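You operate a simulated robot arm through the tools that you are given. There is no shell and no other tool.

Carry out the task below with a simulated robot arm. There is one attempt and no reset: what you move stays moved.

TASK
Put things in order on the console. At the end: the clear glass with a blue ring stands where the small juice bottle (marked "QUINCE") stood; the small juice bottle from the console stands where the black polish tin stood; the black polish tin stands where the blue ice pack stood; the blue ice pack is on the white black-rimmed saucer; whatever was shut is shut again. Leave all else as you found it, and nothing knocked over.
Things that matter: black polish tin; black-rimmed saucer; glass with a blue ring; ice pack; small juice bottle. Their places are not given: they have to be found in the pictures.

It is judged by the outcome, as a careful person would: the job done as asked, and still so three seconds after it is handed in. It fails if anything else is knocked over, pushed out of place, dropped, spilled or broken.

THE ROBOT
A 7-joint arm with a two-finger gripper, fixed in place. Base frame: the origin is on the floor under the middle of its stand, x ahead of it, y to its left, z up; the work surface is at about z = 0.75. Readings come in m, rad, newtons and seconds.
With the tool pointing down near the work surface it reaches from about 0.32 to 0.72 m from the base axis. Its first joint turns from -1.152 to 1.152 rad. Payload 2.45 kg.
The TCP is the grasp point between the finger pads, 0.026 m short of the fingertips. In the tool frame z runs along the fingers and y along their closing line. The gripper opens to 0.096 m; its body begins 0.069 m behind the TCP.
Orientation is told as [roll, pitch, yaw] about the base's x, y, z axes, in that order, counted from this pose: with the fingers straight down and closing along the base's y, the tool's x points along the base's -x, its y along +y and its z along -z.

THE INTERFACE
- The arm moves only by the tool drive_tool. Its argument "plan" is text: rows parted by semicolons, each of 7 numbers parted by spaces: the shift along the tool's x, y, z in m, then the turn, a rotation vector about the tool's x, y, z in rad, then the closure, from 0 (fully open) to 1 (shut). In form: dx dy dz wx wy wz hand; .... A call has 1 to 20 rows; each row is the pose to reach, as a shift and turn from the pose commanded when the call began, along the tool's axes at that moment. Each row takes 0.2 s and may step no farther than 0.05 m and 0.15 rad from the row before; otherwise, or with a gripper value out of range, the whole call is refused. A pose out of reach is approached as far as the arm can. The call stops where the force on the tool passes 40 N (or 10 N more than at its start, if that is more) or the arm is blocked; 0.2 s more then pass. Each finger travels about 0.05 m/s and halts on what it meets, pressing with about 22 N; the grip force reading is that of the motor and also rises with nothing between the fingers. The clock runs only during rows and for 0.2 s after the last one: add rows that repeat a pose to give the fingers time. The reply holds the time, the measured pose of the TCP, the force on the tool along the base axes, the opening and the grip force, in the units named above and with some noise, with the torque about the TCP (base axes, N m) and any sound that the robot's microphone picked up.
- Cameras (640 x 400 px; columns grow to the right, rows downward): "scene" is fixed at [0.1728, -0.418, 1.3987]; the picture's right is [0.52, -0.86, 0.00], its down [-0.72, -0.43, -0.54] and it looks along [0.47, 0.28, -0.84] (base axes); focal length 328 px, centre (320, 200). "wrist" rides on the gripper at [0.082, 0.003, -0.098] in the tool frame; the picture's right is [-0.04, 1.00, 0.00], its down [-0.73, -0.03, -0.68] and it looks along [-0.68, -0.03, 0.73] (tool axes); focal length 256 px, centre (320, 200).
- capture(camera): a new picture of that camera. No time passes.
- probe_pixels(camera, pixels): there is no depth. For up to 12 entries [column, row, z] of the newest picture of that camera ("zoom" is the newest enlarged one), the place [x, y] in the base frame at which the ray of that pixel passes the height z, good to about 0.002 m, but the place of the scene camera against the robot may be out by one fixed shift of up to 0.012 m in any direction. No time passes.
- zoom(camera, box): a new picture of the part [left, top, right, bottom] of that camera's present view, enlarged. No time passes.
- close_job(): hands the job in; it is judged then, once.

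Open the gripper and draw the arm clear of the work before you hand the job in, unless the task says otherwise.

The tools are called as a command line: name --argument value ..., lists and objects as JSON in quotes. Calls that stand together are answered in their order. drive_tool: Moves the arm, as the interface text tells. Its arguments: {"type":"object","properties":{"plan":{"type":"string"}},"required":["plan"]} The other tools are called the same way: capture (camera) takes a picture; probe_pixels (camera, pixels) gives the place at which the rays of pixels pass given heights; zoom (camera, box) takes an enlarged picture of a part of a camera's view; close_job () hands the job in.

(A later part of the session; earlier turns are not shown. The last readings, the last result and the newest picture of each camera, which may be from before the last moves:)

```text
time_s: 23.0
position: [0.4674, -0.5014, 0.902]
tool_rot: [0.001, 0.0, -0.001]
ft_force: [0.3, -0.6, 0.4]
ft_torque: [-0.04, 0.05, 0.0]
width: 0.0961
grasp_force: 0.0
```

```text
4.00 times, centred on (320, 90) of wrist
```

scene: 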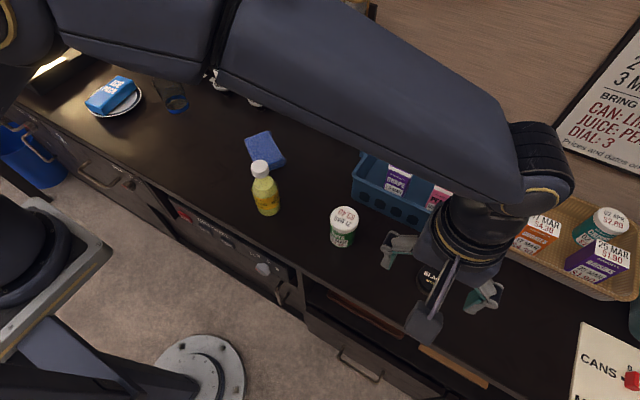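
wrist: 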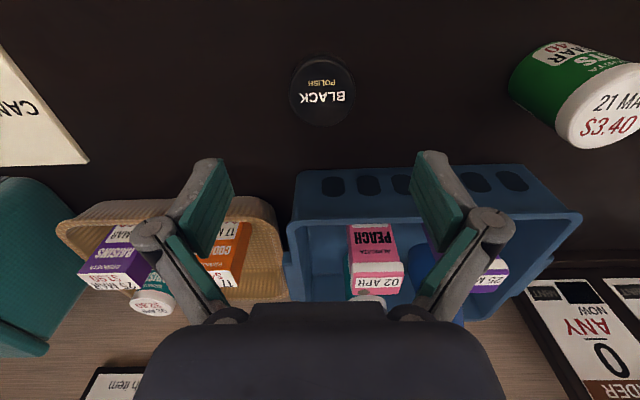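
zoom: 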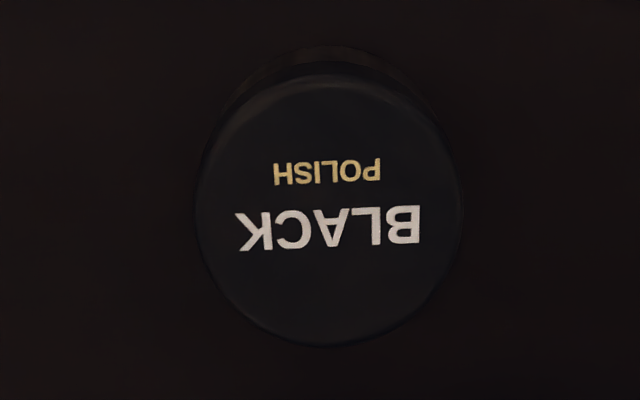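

Probing the tin's top outline at the likely heights.

probe_pixels --camera "zoom" --pixels '[[195, 207, 0.774], [462, 207, 0.774], [326, 76, 0.774], [326, 347, 0.774], [325, 46, 0.75], [195, 207, 0.77], [462, 207, 0.77], [326, 76, 0.77], [326, 347, 0.77]]'

```text
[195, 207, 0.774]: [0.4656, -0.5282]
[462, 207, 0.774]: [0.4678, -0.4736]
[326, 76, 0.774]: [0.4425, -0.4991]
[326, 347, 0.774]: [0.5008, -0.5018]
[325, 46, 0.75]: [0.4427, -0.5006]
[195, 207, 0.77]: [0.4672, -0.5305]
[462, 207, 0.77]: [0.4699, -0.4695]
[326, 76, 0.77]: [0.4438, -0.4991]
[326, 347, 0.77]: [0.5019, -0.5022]
```

Tin centre is (0.4715, -0.5007). I shift 3 mm forward, descend to TCP z about 0.779 and close on the tin.

drive_tool --plan "-0.003 0.001 0.03 0 0 0 0.05; -0.003 0.001 0.07 0 0 0 0.1; -0.003 0.001 0.105 0 0 0 0.1; -0.003 0.001 0.121 0 0 0 0.1; -0.003 0.001 0.121 0 0 0 0.1; -0.003 0.001 0.121 0 0 0 0.3; -0.003 0.001 0.121 0 0 0 0.5; -0.003 0.001 0.121 0 0 0 0.8; -0.003 0.001 0.121 0 0 0 0.8; -0.003 0.001 0.121 0 0 0 0.8"

capture --camera "wrist"

```text
time_s: 25.2
position: [0.4661, -0.4937, 0.7839]
tool_rot: [0.0, -0.001, 0.001]
ft_force: [-0.4, 0.0, 2.7]
ft_torque: [-0.06, 0.01, -0.02]
width: 0.0572
grasp_force: 22.1
out of reach, approached as far as the arm can: row 3, 4, 5, 6, 7, 8, 9, 10
```

```text
taken
```

wrist: 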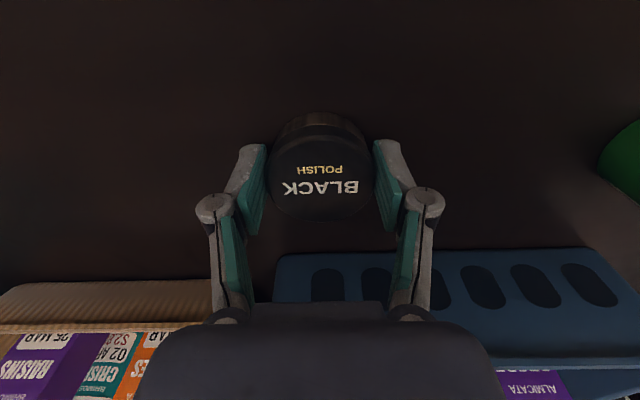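

The arm reached only (0.466, -0.494) here – close to its reach limit – but the tin is held (0.0572 m, 22 N) near the pads' middle. I lift it straight up and check.

drive_tool --plan "0 0 -0.01 0 0 0 0.8; 0 0 -0.03 0 0 0 0.8; 0 0 -0.07 0 0 0 0.8; 0 0 -0.11 0 0 0 0.8; 0 0 -0.15 0 0 0 0.8; 0 0 -0.15 0 0 0 0.8"

capture --camera "wrist"

capture --camera "scene"

```text
time_s: 26.6
position: [0.467, -0.493, 0.9338]
tool_rot: [0.001, 0.0, 0.001]
ft_force: [-0.4, -0.4, -1.1]
ft_torque: [-0.02, 0.02, -0.01]
width: 0.0572
grasp_force: 22.1
```

```text
taken
```

wrist: 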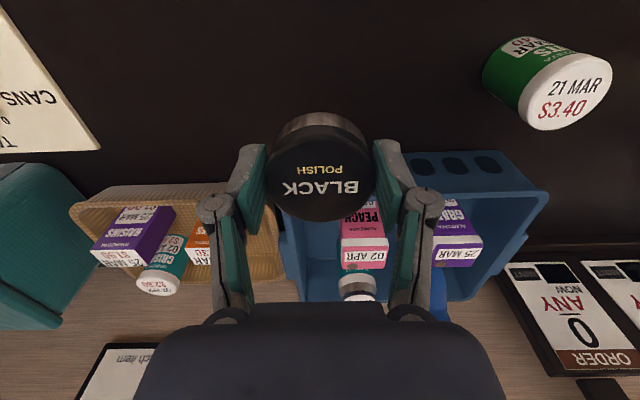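

```text
taken
```

scene: 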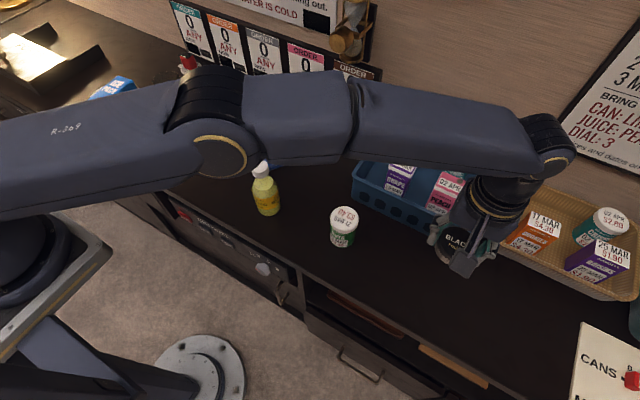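

The tin is in the hand, level. I zoom on it to know its middle relative to the TCP.

zoom --camera "wrist" --box '[250, 100, 390, 240]'

```text
2.86 times, centred on (320, 170) of wrist
```

zoom: 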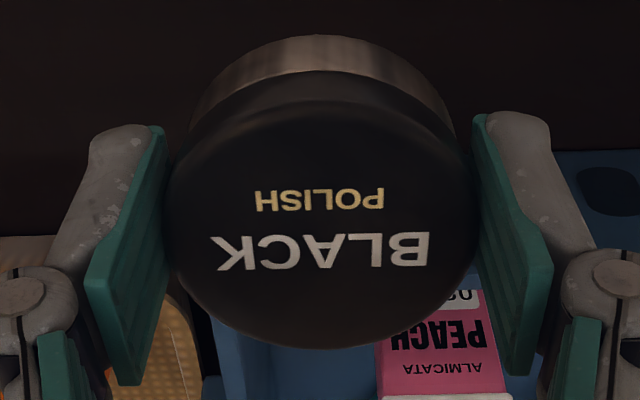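

probe_pixels --camera "zoom" --pixels '[[165, 225, 0.924], [478, 225, 0.924], [320, 100, 0.924], [320, 350, 0.924], [318, 36, 0.9]]'

```text
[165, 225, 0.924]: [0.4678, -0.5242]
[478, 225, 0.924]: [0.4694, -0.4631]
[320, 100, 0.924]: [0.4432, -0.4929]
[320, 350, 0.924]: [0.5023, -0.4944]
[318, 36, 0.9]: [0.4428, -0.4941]
```

The tin's middle is 5 mm ahead of the TCP. I carry it at z about 0.96 leftwards to above the ice pack's old place, TCP target (0.525, 0.2005).

drive_tool --plan "-0.0036 0.0433 -0.01 0 0 0 0.8; -0.0072 0.0867 -0.02 0 0 0 0.8; -0.0109 0.13 -0.03 0 0 0 0.8; -0.0145 0.1734 -0.03 0 0 0 0.8; -0.0181 0.2167 -0.03 0 0 0 0.8; -0.0217 0.26 -0.03 0 0 0 0.8; -0.0254 0.3034 -0.03 0 0 0 0.8; -0.029 0.3467 -0.03 0 0 0 0.8; -0.0326 0.3901 -0.03 0 0 0 0.8; -0.0362 0.4334 -0.03 0 0 0 0.8; -0.0399 0.4767 -0.03 0 0 0 0.8; -0.0435 0.52 -0.03 0 0 0 0.8; -0.0471 0.5634 -0.03 0 0 0 0.8; -0.0507 0.6067 -0.03 0 0 0 0.8; -0.0544 0.65 -0.03 0 0 0 0.8; -0.058 0.6935 -0.02 0 0 0 0.8; -0.058 0.6935 0 0 0 0 0.8; -0.058 0.6935 0.02 0 0 0 0.8; -0.058 0.6935 0.02 0 0 0 0.8"

capture --camera "wrist"

capture --camera "scene"

```text
time_s: 30.6
position: [0.5252, 0.2006, 0.9141]
tool_rot: [-0.001, 0.0, -0.001]
ft_force: [0.0, 1.2, -1.2]
ft_torque: [-0.03, -0.01, 0.02]
width: 0.0571
grasp_force: 22.3
```

```text
taken
```

wrist: 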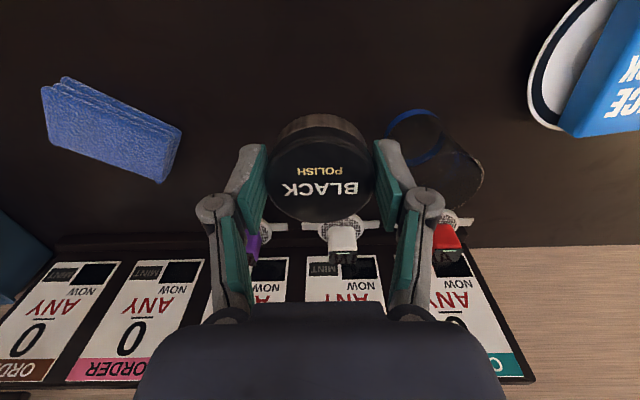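

```text
taken
```

scene: 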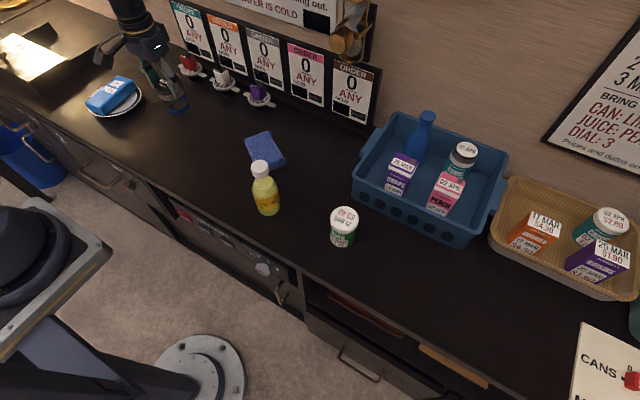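

I am above the ice pack's old place. I descend to a few mm above the surface (TCP about 0.788), then lower gently.

drive_tool --plan "0 0 0.04 0 0 0 0.8; 0 0 0.08 0 0 0 0.8; 0 0 0.11 0 0 0 0.8; 0 0 0.124 0 0 0 0.8; 0 0 0.127 0 0 0 0.8; 0 0 0.129 0 0 0 0.8; 0 0 0.129 0 0 0 0.8"

```text
time_s: 32.2
position: [0.5254, 0.1999, 0.7844]
tool_rot: [0.0, -0.002, 0.001]
ft_force: [0.7, 0.0, 0.0]
ft_torque: [-0.03, 0.0, 0.03]
width: 0.0567
grasp_force: 21.9
```

The weight reading went from -1.2 to about 0 N, so contact is near. I go 1 mm further and read again.

drive_tool --plan "0 0 0.0005 0 0 0 0.8; 0 0 0.001 0 0 0 0.8; 0 0 0.001 0 0 0 0.8"

```text
time_s: 33.0
position: [0.5238, 0.1987, 0.7839]
tool_rot: [0.0, 0.0, 0.002]
ft_force: [-0.1, -1.2, 0.1]
ft_torque: [0.02, 0.01, -0.01]
width: 0.0569
grasp_force: 21.8
```

Still ambiguous; one more millimetre.

drive_tool --plan "0 0 0.0005 0 0 0 0.8; 0 0 0.001 0 0 0 0.8; 0 0 0.001 0 0 0 0.8"

zoom --camera "scene" --box '[140, 80, 240, 160]'

```text
time_s: 33.8
position: [0.5257, 0.1986, 0.7825]
tool_rot: [0.002, -0.001, 0.001]
ft_force: [-3.9, 0.8, 16.0]
ft_torque: [-0.03, 0.02, 0.04]
width: 0.0571
grasp_force: 21.7
```

```text
5.00 times, centred on (190, 120) of scene
```

zoom: 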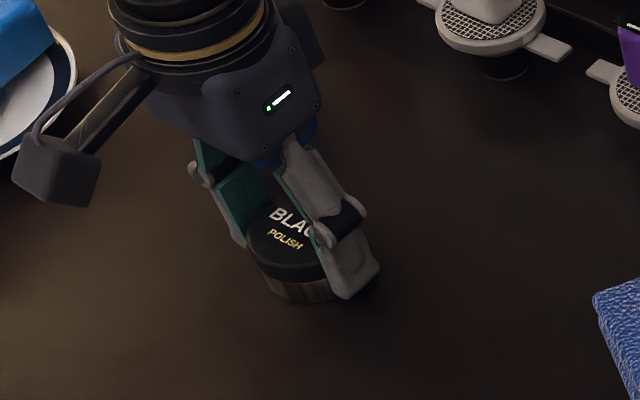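

Firm contact now (16 N). I ease up 1 mm, open the fingers to about 0.08 m, then rise straight up.

drive_tool --plan "0 0 -0.001 0 0 0 0.8; 0 0 -0.001 0 0 0 0.6; 0 0 -0.001 0 0 0 0.4; 0 0 -0.001 0 0 0 0.2; 0 0 -0.001 0 0 0 0.15; 0 0 -0.001 0 0 0 0.15; 0 0 -0.02 0 0 0 0.15; 0 0 -0.06 0 0 0 0.15; 0 0 -0.1 0 0 0 0.1; 0 0 -0.14 0 0 0 0; 0 0 -0.18 0 0 0 0; 0 0 -0.2 0 0 0 0; 0 0 -0.2 0 0 0 0"

capture --camera "wrist"

capture --camera "scene"

```text
time_s: 36.6
position: [0.5237, 0.1998, 0.982]
tool_rot: [-0.002, -0.002, 0.001]
ft_force: [0.4, -0.3, 0.8]
ft_torque: [0.03, -0.02, 0.01]
width: 0.0959
grasp_force: 0.1
```

```text
taken
```

wrist: 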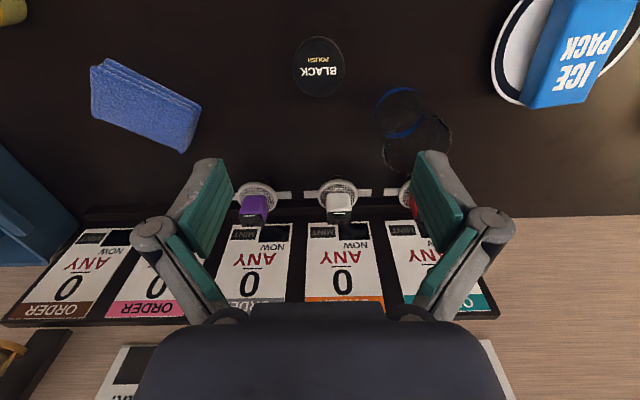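

```text
taken
```

scene: 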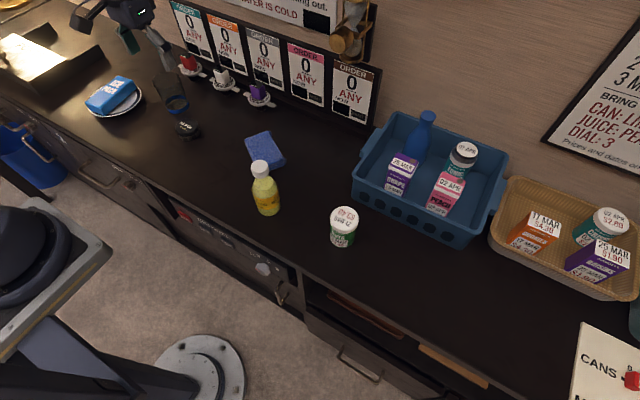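

The tin stands where the ice pack was. Next I move to view the bottle between the fingers.

drive_tool --plan "0.0205 -0.04 0 0 0 0 0; 0.041 -0.08 0 0 0 0 0; 0.0615 -0.12 0 0 0 0 0; 0.082 -0.16 -0.005 0 0 0 0; 0.1025 -0.2 -0.01 0 0 0 0; 0.123 -0.24 -0.015 0 0 0 0; 0.1435 -0.28 -0.02 0 0 0 0; 0.164 -0.32 -0.02 0 0 0 0; 0.164 -0.32 -0.02 0 0 0 0"

capture --camera "wrist"

zoom --camera "wrist" --box '[260, 80, 380, 200]'

```text
time_s: 38.6
position: [0.3585, -0.1201, 1.0017]
tool_rot: [-0.001, 0.001, -0.001]
ft_force: [0.2, -0.1, -0.1]
ft_torque: [0.0, -0.02, 0.0]
width: 0.0958
grasp_force: 0.1
```

```text
taken
```

wrist: 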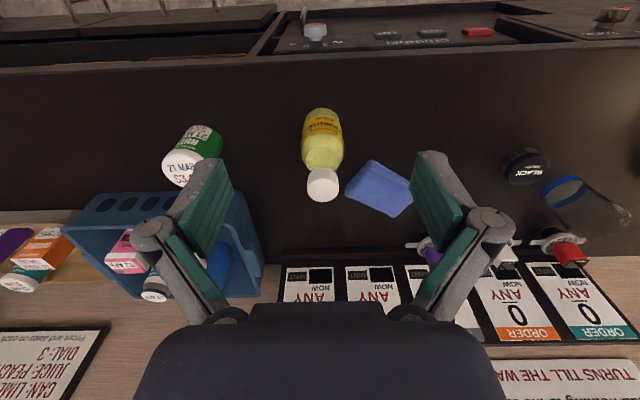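

```text
3.33 times, centred on (320, 140) of wrist
```

zoom: 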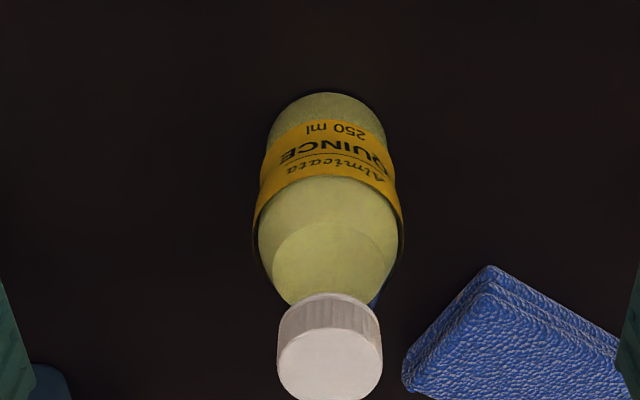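

I probe the bottle's base arc, sides and cap top at several heights.

probe_pixels --camera "zoom" --pixels '[[325, 92, 0.75], [268, 135, 0.755], [385, 130, 0.755], [253, 228, 0.81], [404, 228, 0.81], [330, 361, 0.86], [330, 361, 0.87], [330, 361, 0.88], [278, 358, 0.87], [382, 352, 0.87]]'

zoom --camera "wrist" --box '[270, 90, 370, 215]'

```text
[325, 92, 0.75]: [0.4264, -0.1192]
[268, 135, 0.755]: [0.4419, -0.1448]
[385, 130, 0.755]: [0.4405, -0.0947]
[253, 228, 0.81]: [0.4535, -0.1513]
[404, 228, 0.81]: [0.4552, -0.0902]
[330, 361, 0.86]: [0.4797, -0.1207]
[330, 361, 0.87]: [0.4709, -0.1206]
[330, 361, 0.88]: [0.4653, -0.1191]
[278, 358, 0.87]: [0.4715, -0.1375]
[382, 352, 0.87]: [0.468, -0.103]
```

```text
3.20 times, centred on (320, 152) of wrist
```

zoom: 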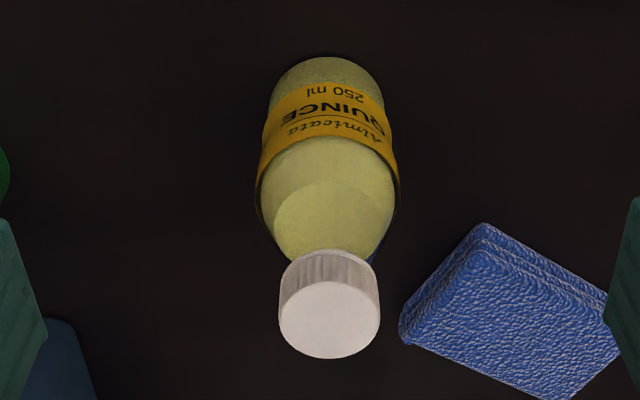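

The bottle's axis is about (0.456, -0.120), radius about 0.03, cap top near z 0.89. I probe label and shoulder heights, and the bin/basket corners near the tin's old place.

probe_pixels --camera "zoom" --pixels '[[328, 140, 0.79], [328, 140, 0.8], [328, 140, 0.81], [328, 180, 0.82], [328, 180, 0.83], [328, 180, 0.84], [398, 335, 0.755], [482, 224, 0.77], [328, 305, 0.89], [328, 305, 0.9]]'

probe_pixels --camera "scene" --pixels '[[354, 200, 0.75], [470, 250, 0.75], [353, 185, 0.83], [480, 232, 0.83], [489, 235, 0.75], [343, 240, 0.75], [430, 114, 0.9]]'

```text
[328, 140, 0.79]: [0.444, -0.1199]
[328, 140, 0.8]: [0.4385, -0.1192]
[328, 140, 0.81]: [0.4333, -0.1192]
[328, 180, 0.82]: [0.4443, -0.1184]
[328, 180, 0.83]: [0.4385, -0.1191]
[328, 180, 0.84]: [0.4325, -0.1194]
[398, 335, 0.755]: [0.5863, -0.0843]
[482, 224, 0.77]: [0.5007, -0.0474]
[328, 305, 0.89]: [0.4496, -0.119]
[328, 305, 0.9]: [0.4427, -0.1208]
```

```text
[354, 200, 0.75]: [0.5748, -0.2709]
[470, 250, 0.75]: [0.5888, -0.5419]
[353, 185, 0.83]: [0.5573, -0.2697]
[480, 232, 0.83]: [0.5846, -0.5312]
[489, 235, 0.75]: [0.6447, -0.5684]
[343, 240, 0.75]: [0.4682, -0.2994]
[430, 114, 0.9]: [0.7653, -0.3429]
```

The body is straight up to about z 0.835 and the cap top is about 0.893, so I must grip with TCP at about 0.832 to keep the palm clear of the cap. I move above the bottle at z 0.96 first.

drive_tool --plan "-0.033 0 0.01 0 0 0 0; -0.066 0 0.02 0 0 0 0; -0.097 0 0.03 0 0 0 0; -0.097 0 0.035 0 0 0 0; -0.097 0 0.035 0 0 0 0"

capture --camera "wrist"

capture --camera "scene"

```text
time_s: 39.8
position: [0.4577, -0.1198, 0.9663]
tool_rot: [0.0, -0.001, 0.0]
ft_force: [0.6, 0.6, 0.3]
ft_torque: [-0.01, -0.03, 0.03]
width: 0.096
grasp_force: 0.0
```

```text
taken
```

wrist: 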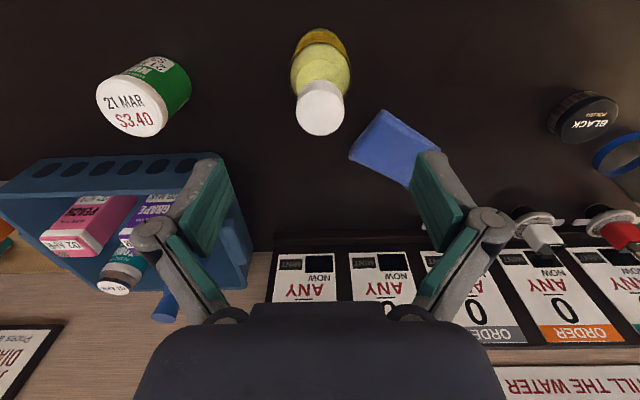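

```text
taken
```

scene: 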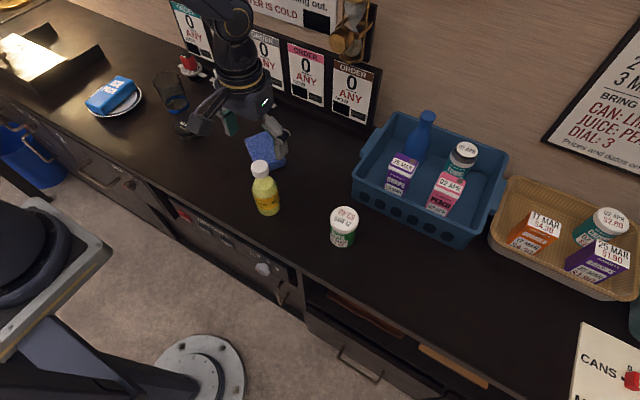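

The cap is straight ahead at (320,108). I zoom in to refine its place and height.

zoom --camera "wrist" --box '[270, 20, 370, 145]'

```text
3.20 times, centred on (320, 82) of wrist
```

zoom: 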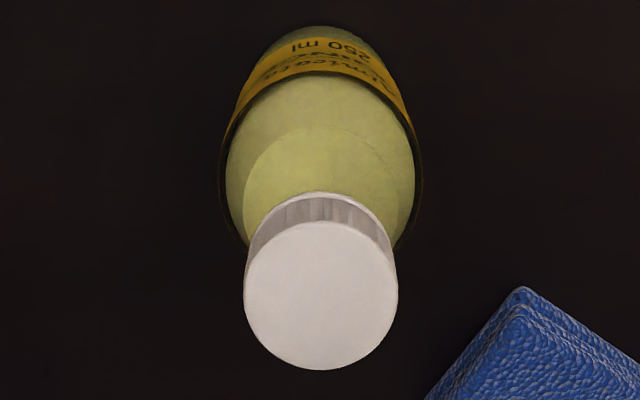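

probe_pixels --camera "zoom" --pixels '[[320, 295, 0.88], [320, 295, 0.89], [320, 295, 0.9], [243, 295, 0.89], [398, 293, 0.89], [320, 26, 0.75], [320, 73, 0.82], [220, 175, 0.82], [421, 175, 0.82], [321, 220, 0.89], [320, 370, 0.89]]'

```text
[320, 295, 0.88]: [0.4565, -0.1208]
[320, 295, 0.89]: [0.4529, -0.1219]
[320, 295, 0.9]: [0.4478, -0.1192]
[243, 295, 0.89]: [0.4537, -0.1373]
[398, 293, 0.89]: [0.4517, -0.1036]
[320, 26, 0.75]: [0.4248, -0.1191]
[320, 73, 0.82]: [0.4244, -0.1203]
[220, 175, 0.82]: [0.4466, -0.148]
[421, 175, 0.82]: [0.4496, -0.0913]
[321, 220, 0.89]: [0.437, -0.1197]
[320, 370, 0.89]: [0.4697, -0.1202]
```

Bottle axis is (0.4545, -0.120), top about z 0.885. I back off 2 mm in x, descend to TCP z about 0.828 with the hand open, then close.

drive_tool --plan "0.002 0 0.02 0 0 0 0; 0.002 0 0.06 0 0 0 0; 0.002 0 0.1 0 0 0 0; 0.002 0 0.13 0 0 0 0; 0.002 0 0.1385 0 0 0 0; 0.002 0 0.1385 0 0 0 0"

capture --camera "wrist"

zoom --camera "scene" --box '[200, 100, 320, 230]'

```text
time_s: 41.1
position: [0.4565, -0.1227, 0.8324]
tool_rot: [-0.002, -0.004, 0.002]
ft_force: [-3.4, 2.1, 12.6]
ft_torque: [0.03, 0.01, 0.01]
width: 0.0959
grasp_force: 0.0
stopped in row 6: the force on the tool passed its limit at 45 N (the readings are from after the stop); the commanded pose is now the measured one
```

```text
taken
```

wrist: 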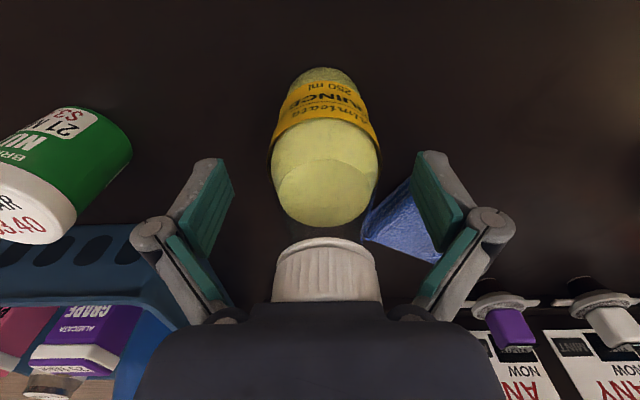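

```text
3.08 times, centred on (260, 165) of scene
```

zoom: 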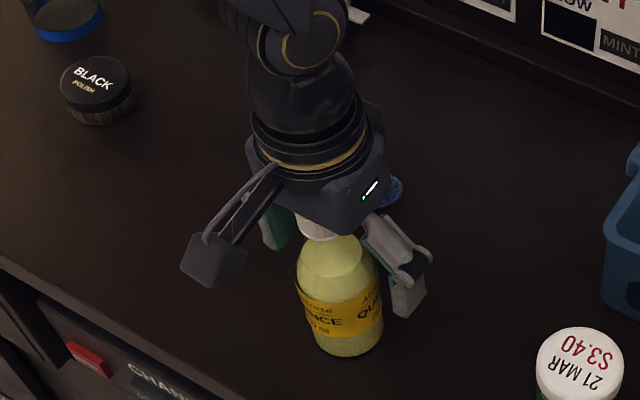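

The palm just touched the cap (stopped at z 0.832); the bottle still stands upright. I rise 5 mm to clear the cap and check.

drive_tool --plan "0 0 -0.003 0 0 0 0; 0 0 -0.005 0 0 0 0; 0 0 -0.005 0 0 0 0"

capture --camera "wrist"

```text
time_s: 41.9
position: [0.4567, -0.1222, 0.8357]
tool_rot: [0.001, -0.003, 0.0]
ft_force: [0.0, -0.3, 0.3]
ft_torque: [-0.01, 0.02, -0.03]
width: 0.096
grasp_force: 0.1
```

```text
taken
```

wrist: 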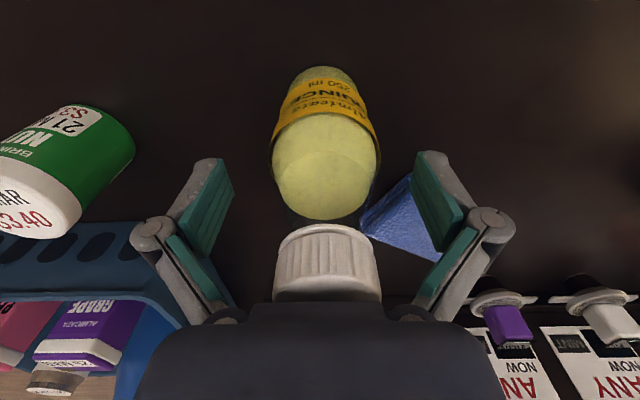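

The bottle's axis is about 3 mm to the +y side of the grip centre (col 327 vs 320). I shift 2.5 mm in y, 2 mm back in x, then close gently.

drive_tool --plan "0.002 0.0025 0 0 0 0 0; 0.002 0.0025 0 0 0 0 0.15; 0.002 0.0025 0 0 0 0 0.25; 0.002 0.0025 0 0 0 0 0.35; 0.002 0.0025 0 0 0 0 0.5; 0.002 0.0025 0 0 0 0 0.7; 0.002 0.0025 0 0 0 0 0.8; 0.002 0.0025 0 0 0 0 0.8"

capture --camera "wrist"

zoom --camera "scene" --box '[200, 100, 320, 230]'

```text
time_s: 43.7
position: [0.4545, -0.1202, 0.8367]
tool_rot: [-0.002, -0.005, 0.001]
ft_force: [-1.0, 0.2, 5.0]
ft_torque: [-0.02, 0.1, 0.03]
width: 0.0553
grasp_force: 22.2
```

```text
taken
```

wrist: 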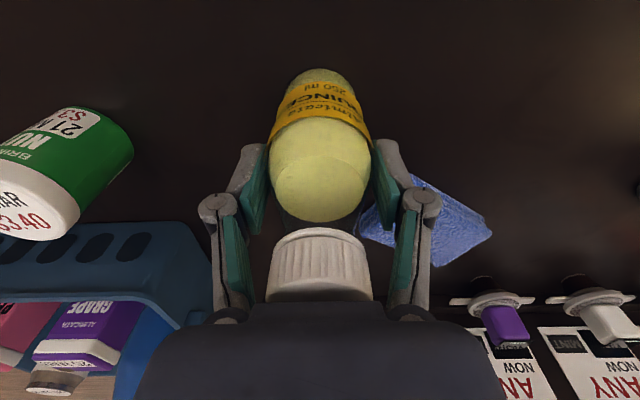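

```text
3.08 times, centred on (260, 165) of scene
```

zoom: 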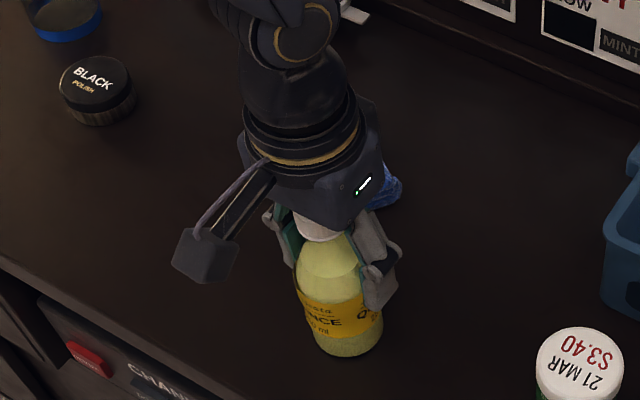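

The grip reads 0.0553 m and 22 N, with 5 N upward on the tool, so it may sit near the shoulder. I do a small 4 mm lift test and watch for slip.

drive_tool --plan "0 0 -0.001 0 0 0 0.8; 0 0 -0.002 0 0 0 0.8; 0 0 -0.003 0 0 0 0.8; 0 0 -0.004 0 0 0 0.8; 0 0 -0.004 0 0 0 0.8; 0 0 -0.004 0 0 0 0.8"

capture --camera "wrist"

zoom --camera "scene" --box '[230, 140, 300, 225]'

```text
time_s: 45.1
position: [0.4545, -0.1204, 0.839]
tool_rot: [-0.003, -0.003, -0.001]
ft_force: [-0.1, -0.1, -2.6]
ft_torque: [0.02, 0.01, -0.04]
width: 0.0554
grasp_force: 22.3
```

```text
taken
```

wrist: 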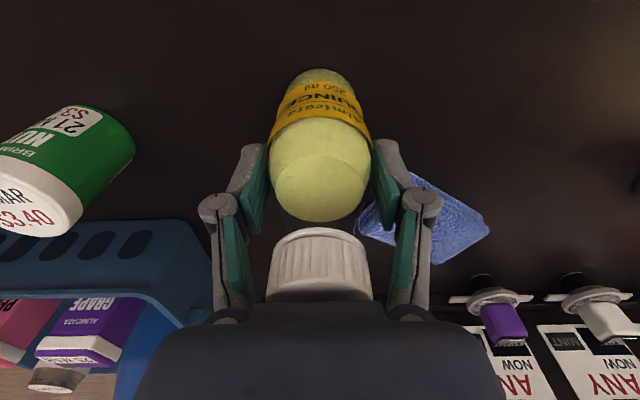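

```text
4.71 times, centred on (265, 182) of scene
```

zoom: 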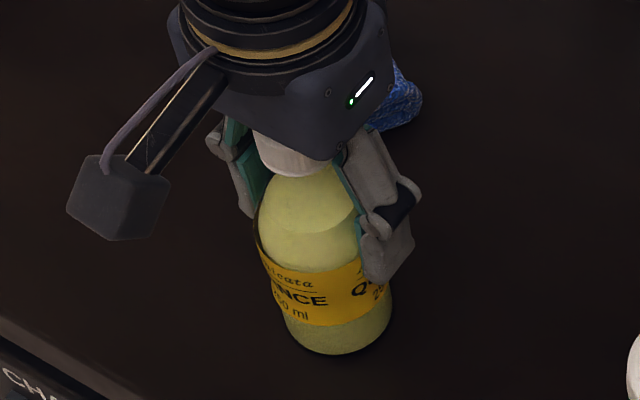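

The bottle hangs firmly (2.7 N weight, width unchanged, picture unchanged). I lift it to about z 0.97 and carry it around in front of the nuts jar to above the tin's old place.

drive_tool --plan "0 0 -0.02 0 0 0 0.8; 0 0 -0.05 0 0 0 0.8; 0 0 -0.09 0 0 0 0.8; 0 0 -0.13 0 0 0 0.8; 0.015 -0.04 -0.13 0 0 0 0.8; 0.03 -0.08 -0.13 0 0 0 0.8; 0.045 -0.12 -0.13 0 0 0 0.8; 0.055 -0.16 -0.13 0 0 0 0.8; 0.055 -0.2 -0.13 0 0 0 0.8; 0.055 -0.24 -0.13 0 0 0 0.8; 0.04 -0.28 -0.13 0 0 0 0.8; 0.02 -0.315 -0.13 0 0 0 0.8; 0 -0.35 -0.13 0 0 0 0.8; -0.018 -0.381 -0.13 0 0 0 0.8; -0.018 -0.381 -0.13 0 0 0 0.8"

capture --camera "wrist"

capture --camera "scene"

```text
time_s: 48.3
position: [0.4708, -0.5005, 0.9701]
tool_rot: [0.001, -0.005, -0.002]
ft_force: [0.9, 0.4, -3.4]
ft_torque: [-0.01, -0.04, 0.01]
width: 0.0553
grasp_force: 22.1
```

```text
taken
```

wrist: 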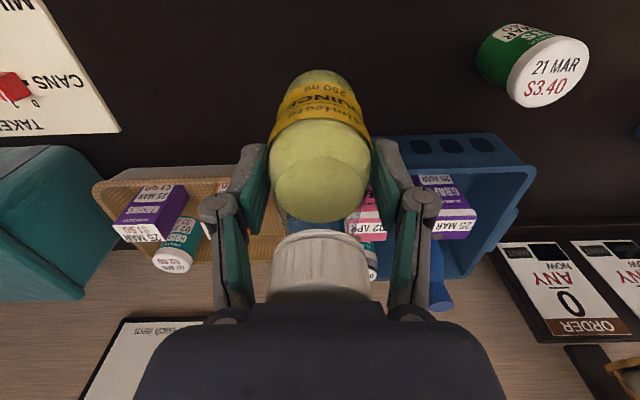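

```text
taken
```

scene: 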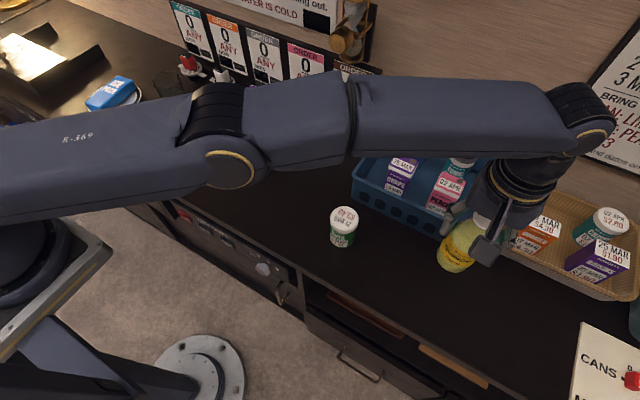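

I am above the tin's old place at (0.471, -0.5005). I descend to about 5 mm above contact and see whether the reach suffices.

drive_tool --plan "0 0 0.04 0 0 0 0.8; 0 0 0.08 0 0 0 0.8; 0 0 0.11 0 0 0 0.8; 0 0 0.124 0 0 0 0.8; 0 0 0.128 0 0 0 0.8; 0 0 0.128 0 0 0 0.8"

zoom --camera "scene" --box '[390, 180, 530, 310]'

```text
time_s: 49.7
position: [0.4739, -0.5012, 0.8429]
tool_rot: [0.0, -0.002, 0.0]
ft_force: [0.1, 0.5, -3.0]
ft_torque: [0.02, -0.01, -0.02]
width: 0.0552
grasp_force: 22.0
```

```text
3.08 times, centred on (460, 245) of scene
```

zoom: 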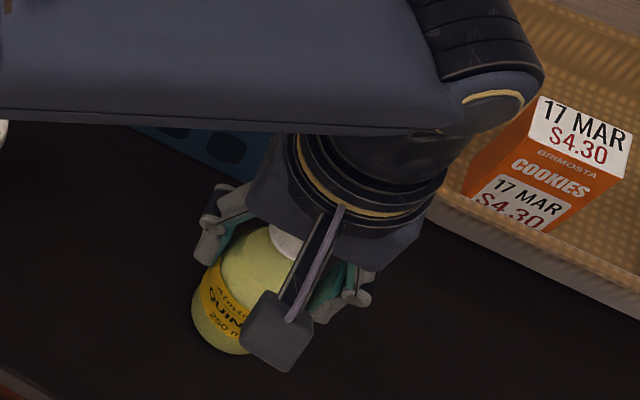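

No reach limit here; weight -3 N still hangs. I lower in 1 mm steps toward contact.

drive_tool --plan "0 0 0.001 0 0 0 0.8; 0 0 0.002 0 0 0 0.8; 0 0 0.003 0 0 0 0.8; 0 0 0.004 0 0 0 0.8; 0 0 0.004 0 0 0 0.8"

```text
time_s: 50.9
position: [0.4712, -0.5022, 0.8386]
tool_rot: [-0.002, -0.005, 0.0]
ft_force: [0.0, -0.4, -1.5]
ft_torque: [-0.01, 0.01, -0.02]
width: 0.0554
grasp_force: 22.3
```

Still hanging (-1.5 N). I go on by 1 mm steps.

drive_tool --plan "0 0 0.0005 0 0 0 0.8; 0 0 0.001 0 0 0 0.8; 0 0 0.001 0 0 0 0.8"

```text
time_s: 51.7
position: [0.4725, -0.5017, 0.8371]
tool_rot: [-0.001, -0.003, -0.001]
ft_force: [0.6, 0.2, -2.6]
ft_torque: [0.04, 0.0, -0.01]
width: 0.0553
grasp_force: 22.5
```

No contact yet at z 0.837. Another millimetre.

drive_tool --plan "0 0 0.0005 0 0 0 0.8; 0 0 0.001 0 0 0 0.8; 0 0 0.001 0 0 0 0.8"

```text
time_s: 52.5
position: [0.4734, -0.5013, 0.8375]
tool_rot: [-0.002, -0.004, 0.002]
ft_force: [-0.7, 0.0, 0.7]
ft_torque: [0.01, 0.06, -0.02]
width: 0.0552
grasp_force: 22.2
```

The force is now +0.7 N (weight fully carried by the counter). I release slowly.

drive_tool --plan "0 0 0 0 0 0 0.6; 0 0 0 0 0 0 0.4; 0 0 0 0 0 0 0.2; 0 0 0 0 0 0 0.05; 0 0 0 0 0 0 0; 0 0 0 0 0 0 0"

capture --camera "wrist"

zoom --camera "scene" --box '[390, 180, 530, 310]'

```text
time_s: 53.9
position: [0.4718, -0.5016, 0.8359]
tool_rot: [-0.001, -0.004, 0.001]
ft_force: [0.8, -0.6, 0.3]
ft_torque: [-0.01, -0.01, -0.02]
width: 0.0958
grasp_force: 0.1
```

```text
taken
```

wrist: 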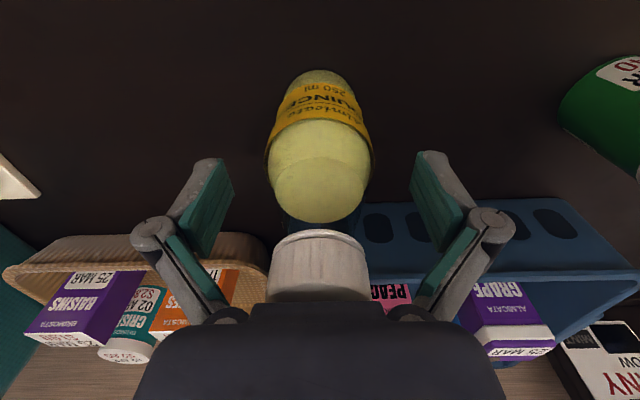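

```text
3.08 times, centred on (460, 245) of scene
```

zoom: 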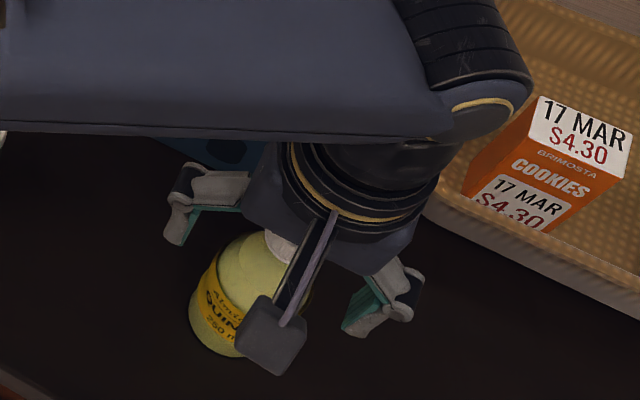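

The bottle stands free. I rise straight up 0.16 m and travel high to the left for the glass.

drive_tool --plan "0 0 -0.02 0 0 0 0; 0 0 -0.06 0 0 0 0; 0 0 -0.1 0 0 0 0; 0 0 -0.14 0 0 0 0; 0 0 -0.165 0 0 0 0; 0.006 0.044 -0.165 0 0 0 0; 0.012 0.088 -0.165 0 0 0 0; 0.018 0.132 -0.165 0 0 0 0; 0.024 0.176 -0.165 0 0 0 0; 0.03 0.22 -0.165 0 0 0 0; 0.036 0.264 -0.165 0 0 0 0; 0.042 0.308 -0.165 0 0 0 0; 0.048 0.352 -0.165 0 0 0 0; 0.054 0.396 -0.165 0 0 0 0; 0.06 0.44 -0.165 0 0 0 0; 0.066 0.484 -0.165 0 0 0 0; 0.072 0.528 -0.165 0 0 0 0; 0.078 0.572 -0.165 0 0 0 0; 0.084 0.616 -0.165 0 0 0 0; 0.09 0.66 -0.165 0 0 0 0"

drive_tool --plan "0 0.047 0 0 0 0 0; 0 0.094 0 0 0 0 0; 0 0.141 0 0 0 0 0; 0 0.141 0 0 0 0 0"

capture --camera "wrist"

capture --camera "scene"

```text
time_s: 58.1
position: [0.3816, 0.1556, 1.0004]
tool_rot: [-0.001, -0.003, -0.003]
ft_force: [-1.1, 0.3, 0.2]
ft_torque: [-0.03, 0.0, -0.03]
width: 0.096
grasp_force: 0.1
```

```text
time_s: 59.1
position: [0.3837, 0.2977, 1.0026]
tool_rot: [-0.002, -0.004, -0.002]
ft_force: [-0.6, 0.0, -0.9]
ft_torque: [0.01, 0.0, 0.03]
width: 0.0962
grasp_force: 0.0
```

```text
taken
```

wrist: 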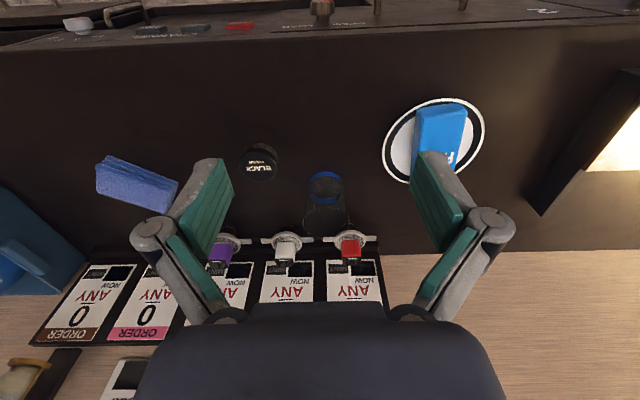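

```text
taken
```

scene: 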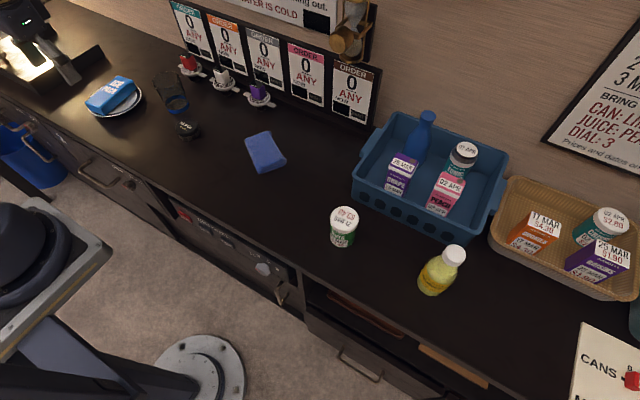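

Bottle stands upright at the tin's old place. Now I zoom on the glass at about (325,200) in the wrist view.

zoom --camera "wrist" --box '[270, 150, 380, 250]'

zoom --camera "scene" --box '[140, 60, 220, 140]'

```text
4.00 times, centred on (325, 200) of wrist
```

zoom: 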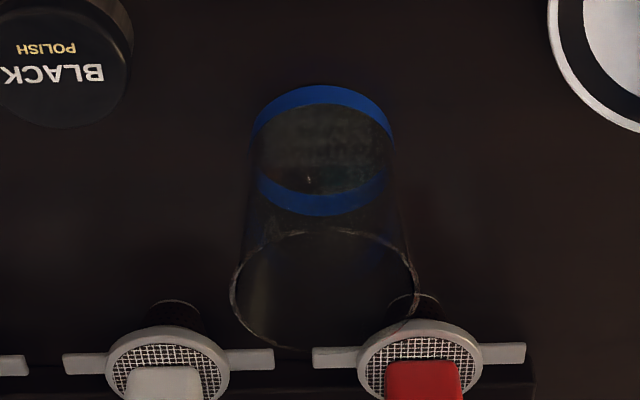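

```text
5.00 times, centred on (180, 100) of scene
```

zoom: 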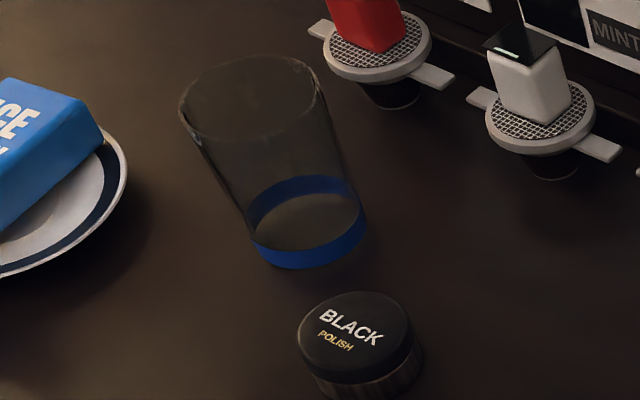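

I probe the glass's base arc and rim through the wrist camera.

probe_pixels --camera "wrist" --pixels '[[324.5, 171.25, 0.75], [307.5, 184, 0.755], [344, 183, 0.755], [325, 203.75, 0.76], [302.5, 222.5, 0.84], [349.75, 222.5, 0.84], [326.25, 207.5, 0.84], [324.5, 237.5, 0.84], [302.5, 222.5, 0.85], [349.75, 222.5, 0.85], [326.25, 207.5, 0.85], [324.5, 237.5, 0.85]]'

probe_pixels --camera "zoom" --pixels '[[250, 230, 0.75], [367, 228, 0.75], [310, 268, 0.75], [250, 98, 0.84], [250, 98, 0.85], [180, 110, 0.845], [325, 85, 0.845], [361, 345, 0.774], [361, 345, 0.77]]'

```text
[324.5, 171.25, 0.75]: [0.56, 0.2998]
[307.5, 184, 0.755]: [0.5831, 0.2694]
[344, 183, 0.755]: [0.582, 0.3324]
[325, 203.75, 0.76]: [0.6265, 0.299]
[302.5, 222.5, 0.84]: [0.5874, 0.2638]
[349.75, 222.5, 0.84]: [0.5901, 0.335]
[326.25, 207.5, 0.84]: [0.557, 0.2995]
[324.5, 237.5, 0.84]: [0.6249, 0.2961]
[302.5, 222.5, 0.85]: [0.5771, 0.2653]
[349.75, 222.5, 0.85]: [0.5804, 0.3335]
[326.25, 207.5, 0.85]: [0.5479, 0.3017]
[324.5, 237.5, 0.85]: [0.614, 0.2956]
```

```text
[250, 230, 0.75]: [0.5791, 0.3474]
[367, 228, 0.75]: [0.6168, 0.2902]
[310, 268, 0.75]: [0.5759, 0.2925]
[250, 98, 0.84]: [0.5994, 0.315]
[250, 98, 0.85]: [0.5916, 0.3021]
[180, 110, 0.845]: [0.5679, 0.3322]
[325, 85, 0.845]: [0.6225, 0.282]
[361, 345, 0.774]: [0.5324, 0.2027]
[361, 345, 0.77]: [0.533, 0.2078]
```

The glass centre is about (0.5915, 0.300), rim z about 0.84 with radius 0.0355. I check how near the coffee holders behind it are.

probe_pixels --camera "wrist" --pixels '[[348, 240, 0.79], [348, 240, 0.82], [348, 236, 0.78], [352, 255, 0.85], [286, 240, 0.79], [318, 240, 0.79], [377, 238, 0.79]]'

probe_pixels --camera "scene" --pixels '[[195, 79, 0.75], [195, 72, 0.79], [187, 62, 0.83], [206, 76, 0.79], [181, 67, 0.79]]'

```text
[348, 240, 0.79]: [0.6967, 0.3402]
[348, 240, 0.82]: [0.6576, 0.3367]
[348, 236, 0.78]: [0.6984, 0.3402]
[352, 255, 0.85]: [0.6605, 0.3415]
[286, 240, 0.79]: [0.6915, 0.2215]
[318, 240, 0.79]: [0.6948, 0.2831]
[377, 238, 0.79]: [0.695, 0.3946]
```

```text
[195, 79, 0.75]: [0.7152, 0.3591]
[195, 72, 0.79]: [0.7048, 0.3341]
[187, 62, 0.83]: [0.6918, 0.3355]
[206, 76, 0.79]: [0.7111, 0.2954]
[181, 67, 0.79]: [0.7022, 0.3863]
```

The holders are at x about 0.69, clear of the hand. I move above the glass at z about 0.93 and look.

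drive_tool --plan "-0.042 0.0005 0.014 0 0 0 0; -0.084 0.001 0.028 0 0 0 0; -0.126 0.0015 0.042 0 0 0 0; -0.168 0.002 0.056 0 0 0 0; -0.209 0.0026 0.07 0 0 0 0; -0.209 0.0026 0.07 0 0 0 0"

capture --camera "wrist"

zoom --camera "wrist" --box '[260, 20, 380, 160]'

```text
time_s: 60.5
position: [0.5912, 0.3027, 0.9322]
tool_rot: [-0.003, -0.002, 0.0]
ft_force: [-1.1, 0.8, 0.2]
ft_torque: [-0.01, 0.02, 0.02]
width: 0.0957
grasp_force: 0.1
```

```text
taken
```

wrist: 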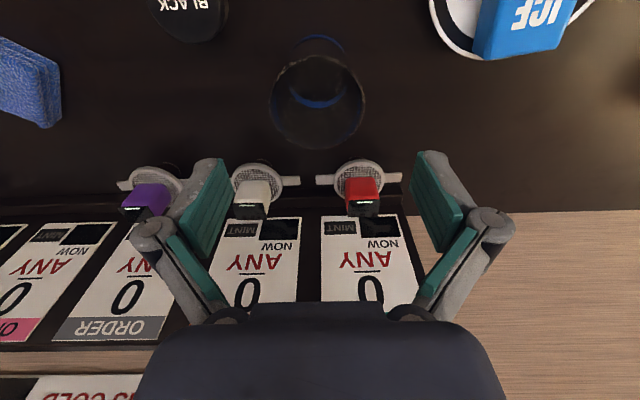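

```text
2.86 times, centred on (320, 90) of wrist
```

zoom: 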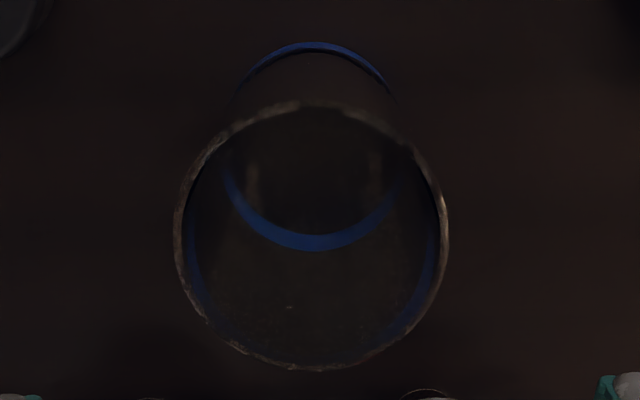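

probe_pixels --camera "zoom" --pixels '[[173, 238, 0.84], [449, 230, 0.84], [310, 103, 0.84], [308, 371, 0.84], [173, 238, 0.845], [449, 230, 0.845], [310, 103, 0.845], [308, 371, 0.845], [312, 42, 0.75]]'

```text
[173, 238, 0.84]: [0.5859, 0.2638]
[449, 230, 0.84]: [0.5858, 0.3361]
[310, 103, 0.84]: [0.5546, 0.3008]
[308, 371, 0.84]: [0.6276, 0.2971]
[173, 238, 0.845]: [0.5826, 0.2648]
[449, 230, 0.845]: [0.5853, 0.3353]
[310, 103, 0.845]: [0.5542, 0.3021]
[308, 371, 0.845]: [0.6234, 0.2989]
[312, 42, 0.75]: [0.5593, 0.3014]
```

The glass centre is (0.591, 0.300), 3 mm to the -y side of the TCP. I correct by that, descend with open fingers to TCP z about 0.795 and check before closing.

drive_tool --plan "0 -0.0028 0.01 0 0 0 0; 0 -0.0028 0.05 0 0 0 0; 0 -0.0028 0.09 0 0 0 0; 0 -0.0028 0.12 0 0 0 0; 0 -0.0028 0.137 0 0 0 0; 0 -0.0028 0.137 0 0 0 0"

capture --camera "wrist"

capture --camera "scene"

```text
time_s: 61.9
position: [0.59, 0.2998, 0.792]
tool_rot: [0.001, -0.005, -0.002]
ft_force: [0.2, 0.3, 0.9]
ft_torque: [0.03, 0.01, -0.01]
width: 0.0957
grasp_force: 0.0
```

```text
taken
```

wrist: 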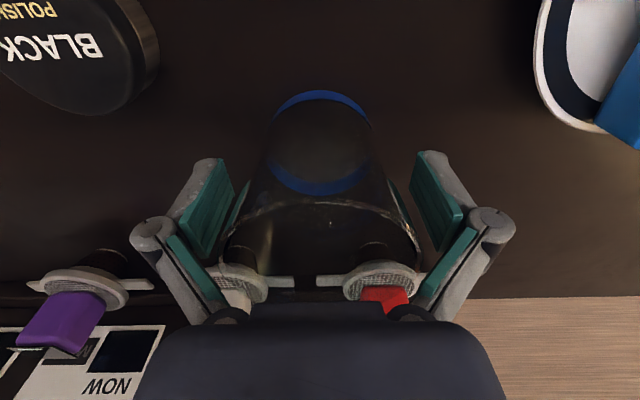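

```text
taken
```

scene: 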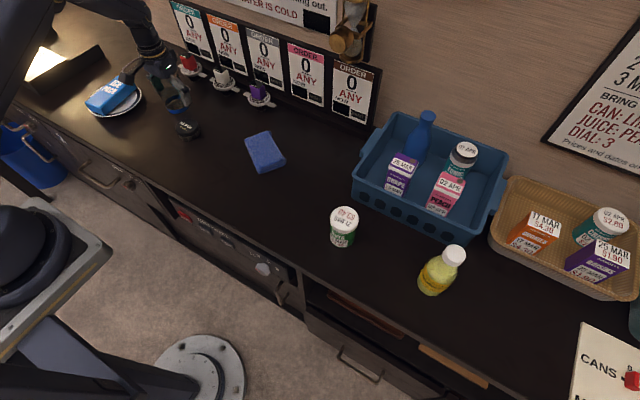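

The glass stands centred between the pads. I close gently in steps, stopping at a closure of 0.35 to read the grip.

drive_tool --plan "0 0 0 0 0 0 0.1; 0 0 0 0 0 0 0.2; 0 0 0 0 0 0 0.25; 0 0 0 0 0 0 0.3; 0 0 0 0 0 0 0.35; 0 0 0 0 0 0 0.35; 0 0 0 0 0 0 0.35"

capture --camera "wrist"

```text
time_s: 63.5
position: [0.5912, 0.2997, 0.7952]
tool_rot: [-0.001, -0.007, 0.0]
ft_force: [-1.2, -4.7, 28.7]
ft_torque: [-0.12, -0.1, 0.03]
width: 0.0807
grasp_force: 22.6
```

```text
taken
```

wrist: 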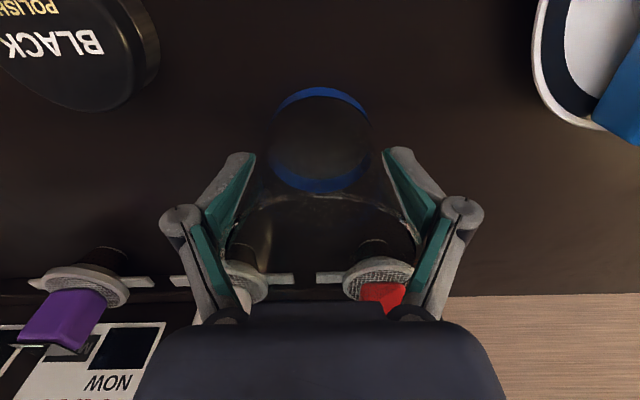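

The upper finger links met the rim (width 0.0807, 29 N upward) – the hand is too deep. I reopen at once and rise 3 cm so that only the pads meet the glass.

drive_tool --plan "0 0 0 0 0 0 0.2; 0 0 0 0 0 0 0.1; 0 0 0 0 0 0 0; 0 0 0 0 0 0 0; 0 0 -0.01 0 0 0 0; 0 0 -0.03 0 0 0 0; 0 0 -0.03 0 0 0 0"

capture --camera "wrist"

zoom --camera "scene" --box '[100, 20, 240, 150]'

```text
time_s: 65.1
position: [0.5913, 0.3001, 0.8223]
tool_rot: [-0.002, -0.003, 0.001]
ft_force: [-0.4, 0.2, 0.4]
ft_torque: [-0.02, 0.04, 0.0]
width: 0.0961
grasp_force: 0.1
```

```text
taken
```

wrist: 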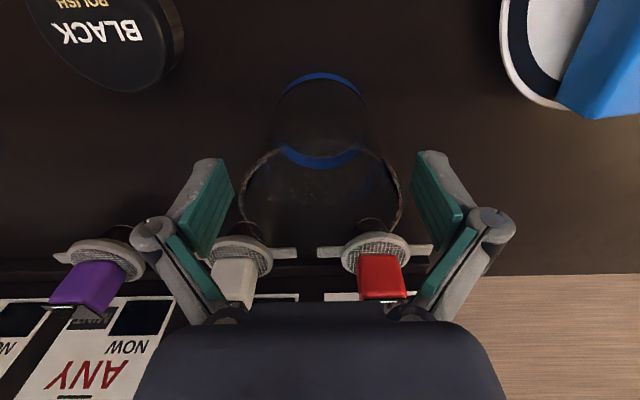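

```text
3.08 times, centred on (170, 85) of scene
```

zoom: 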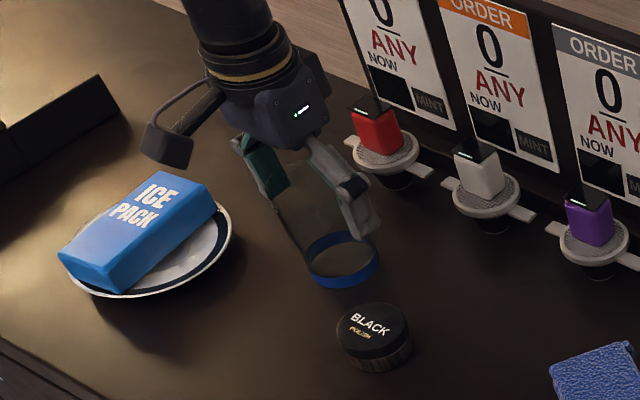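

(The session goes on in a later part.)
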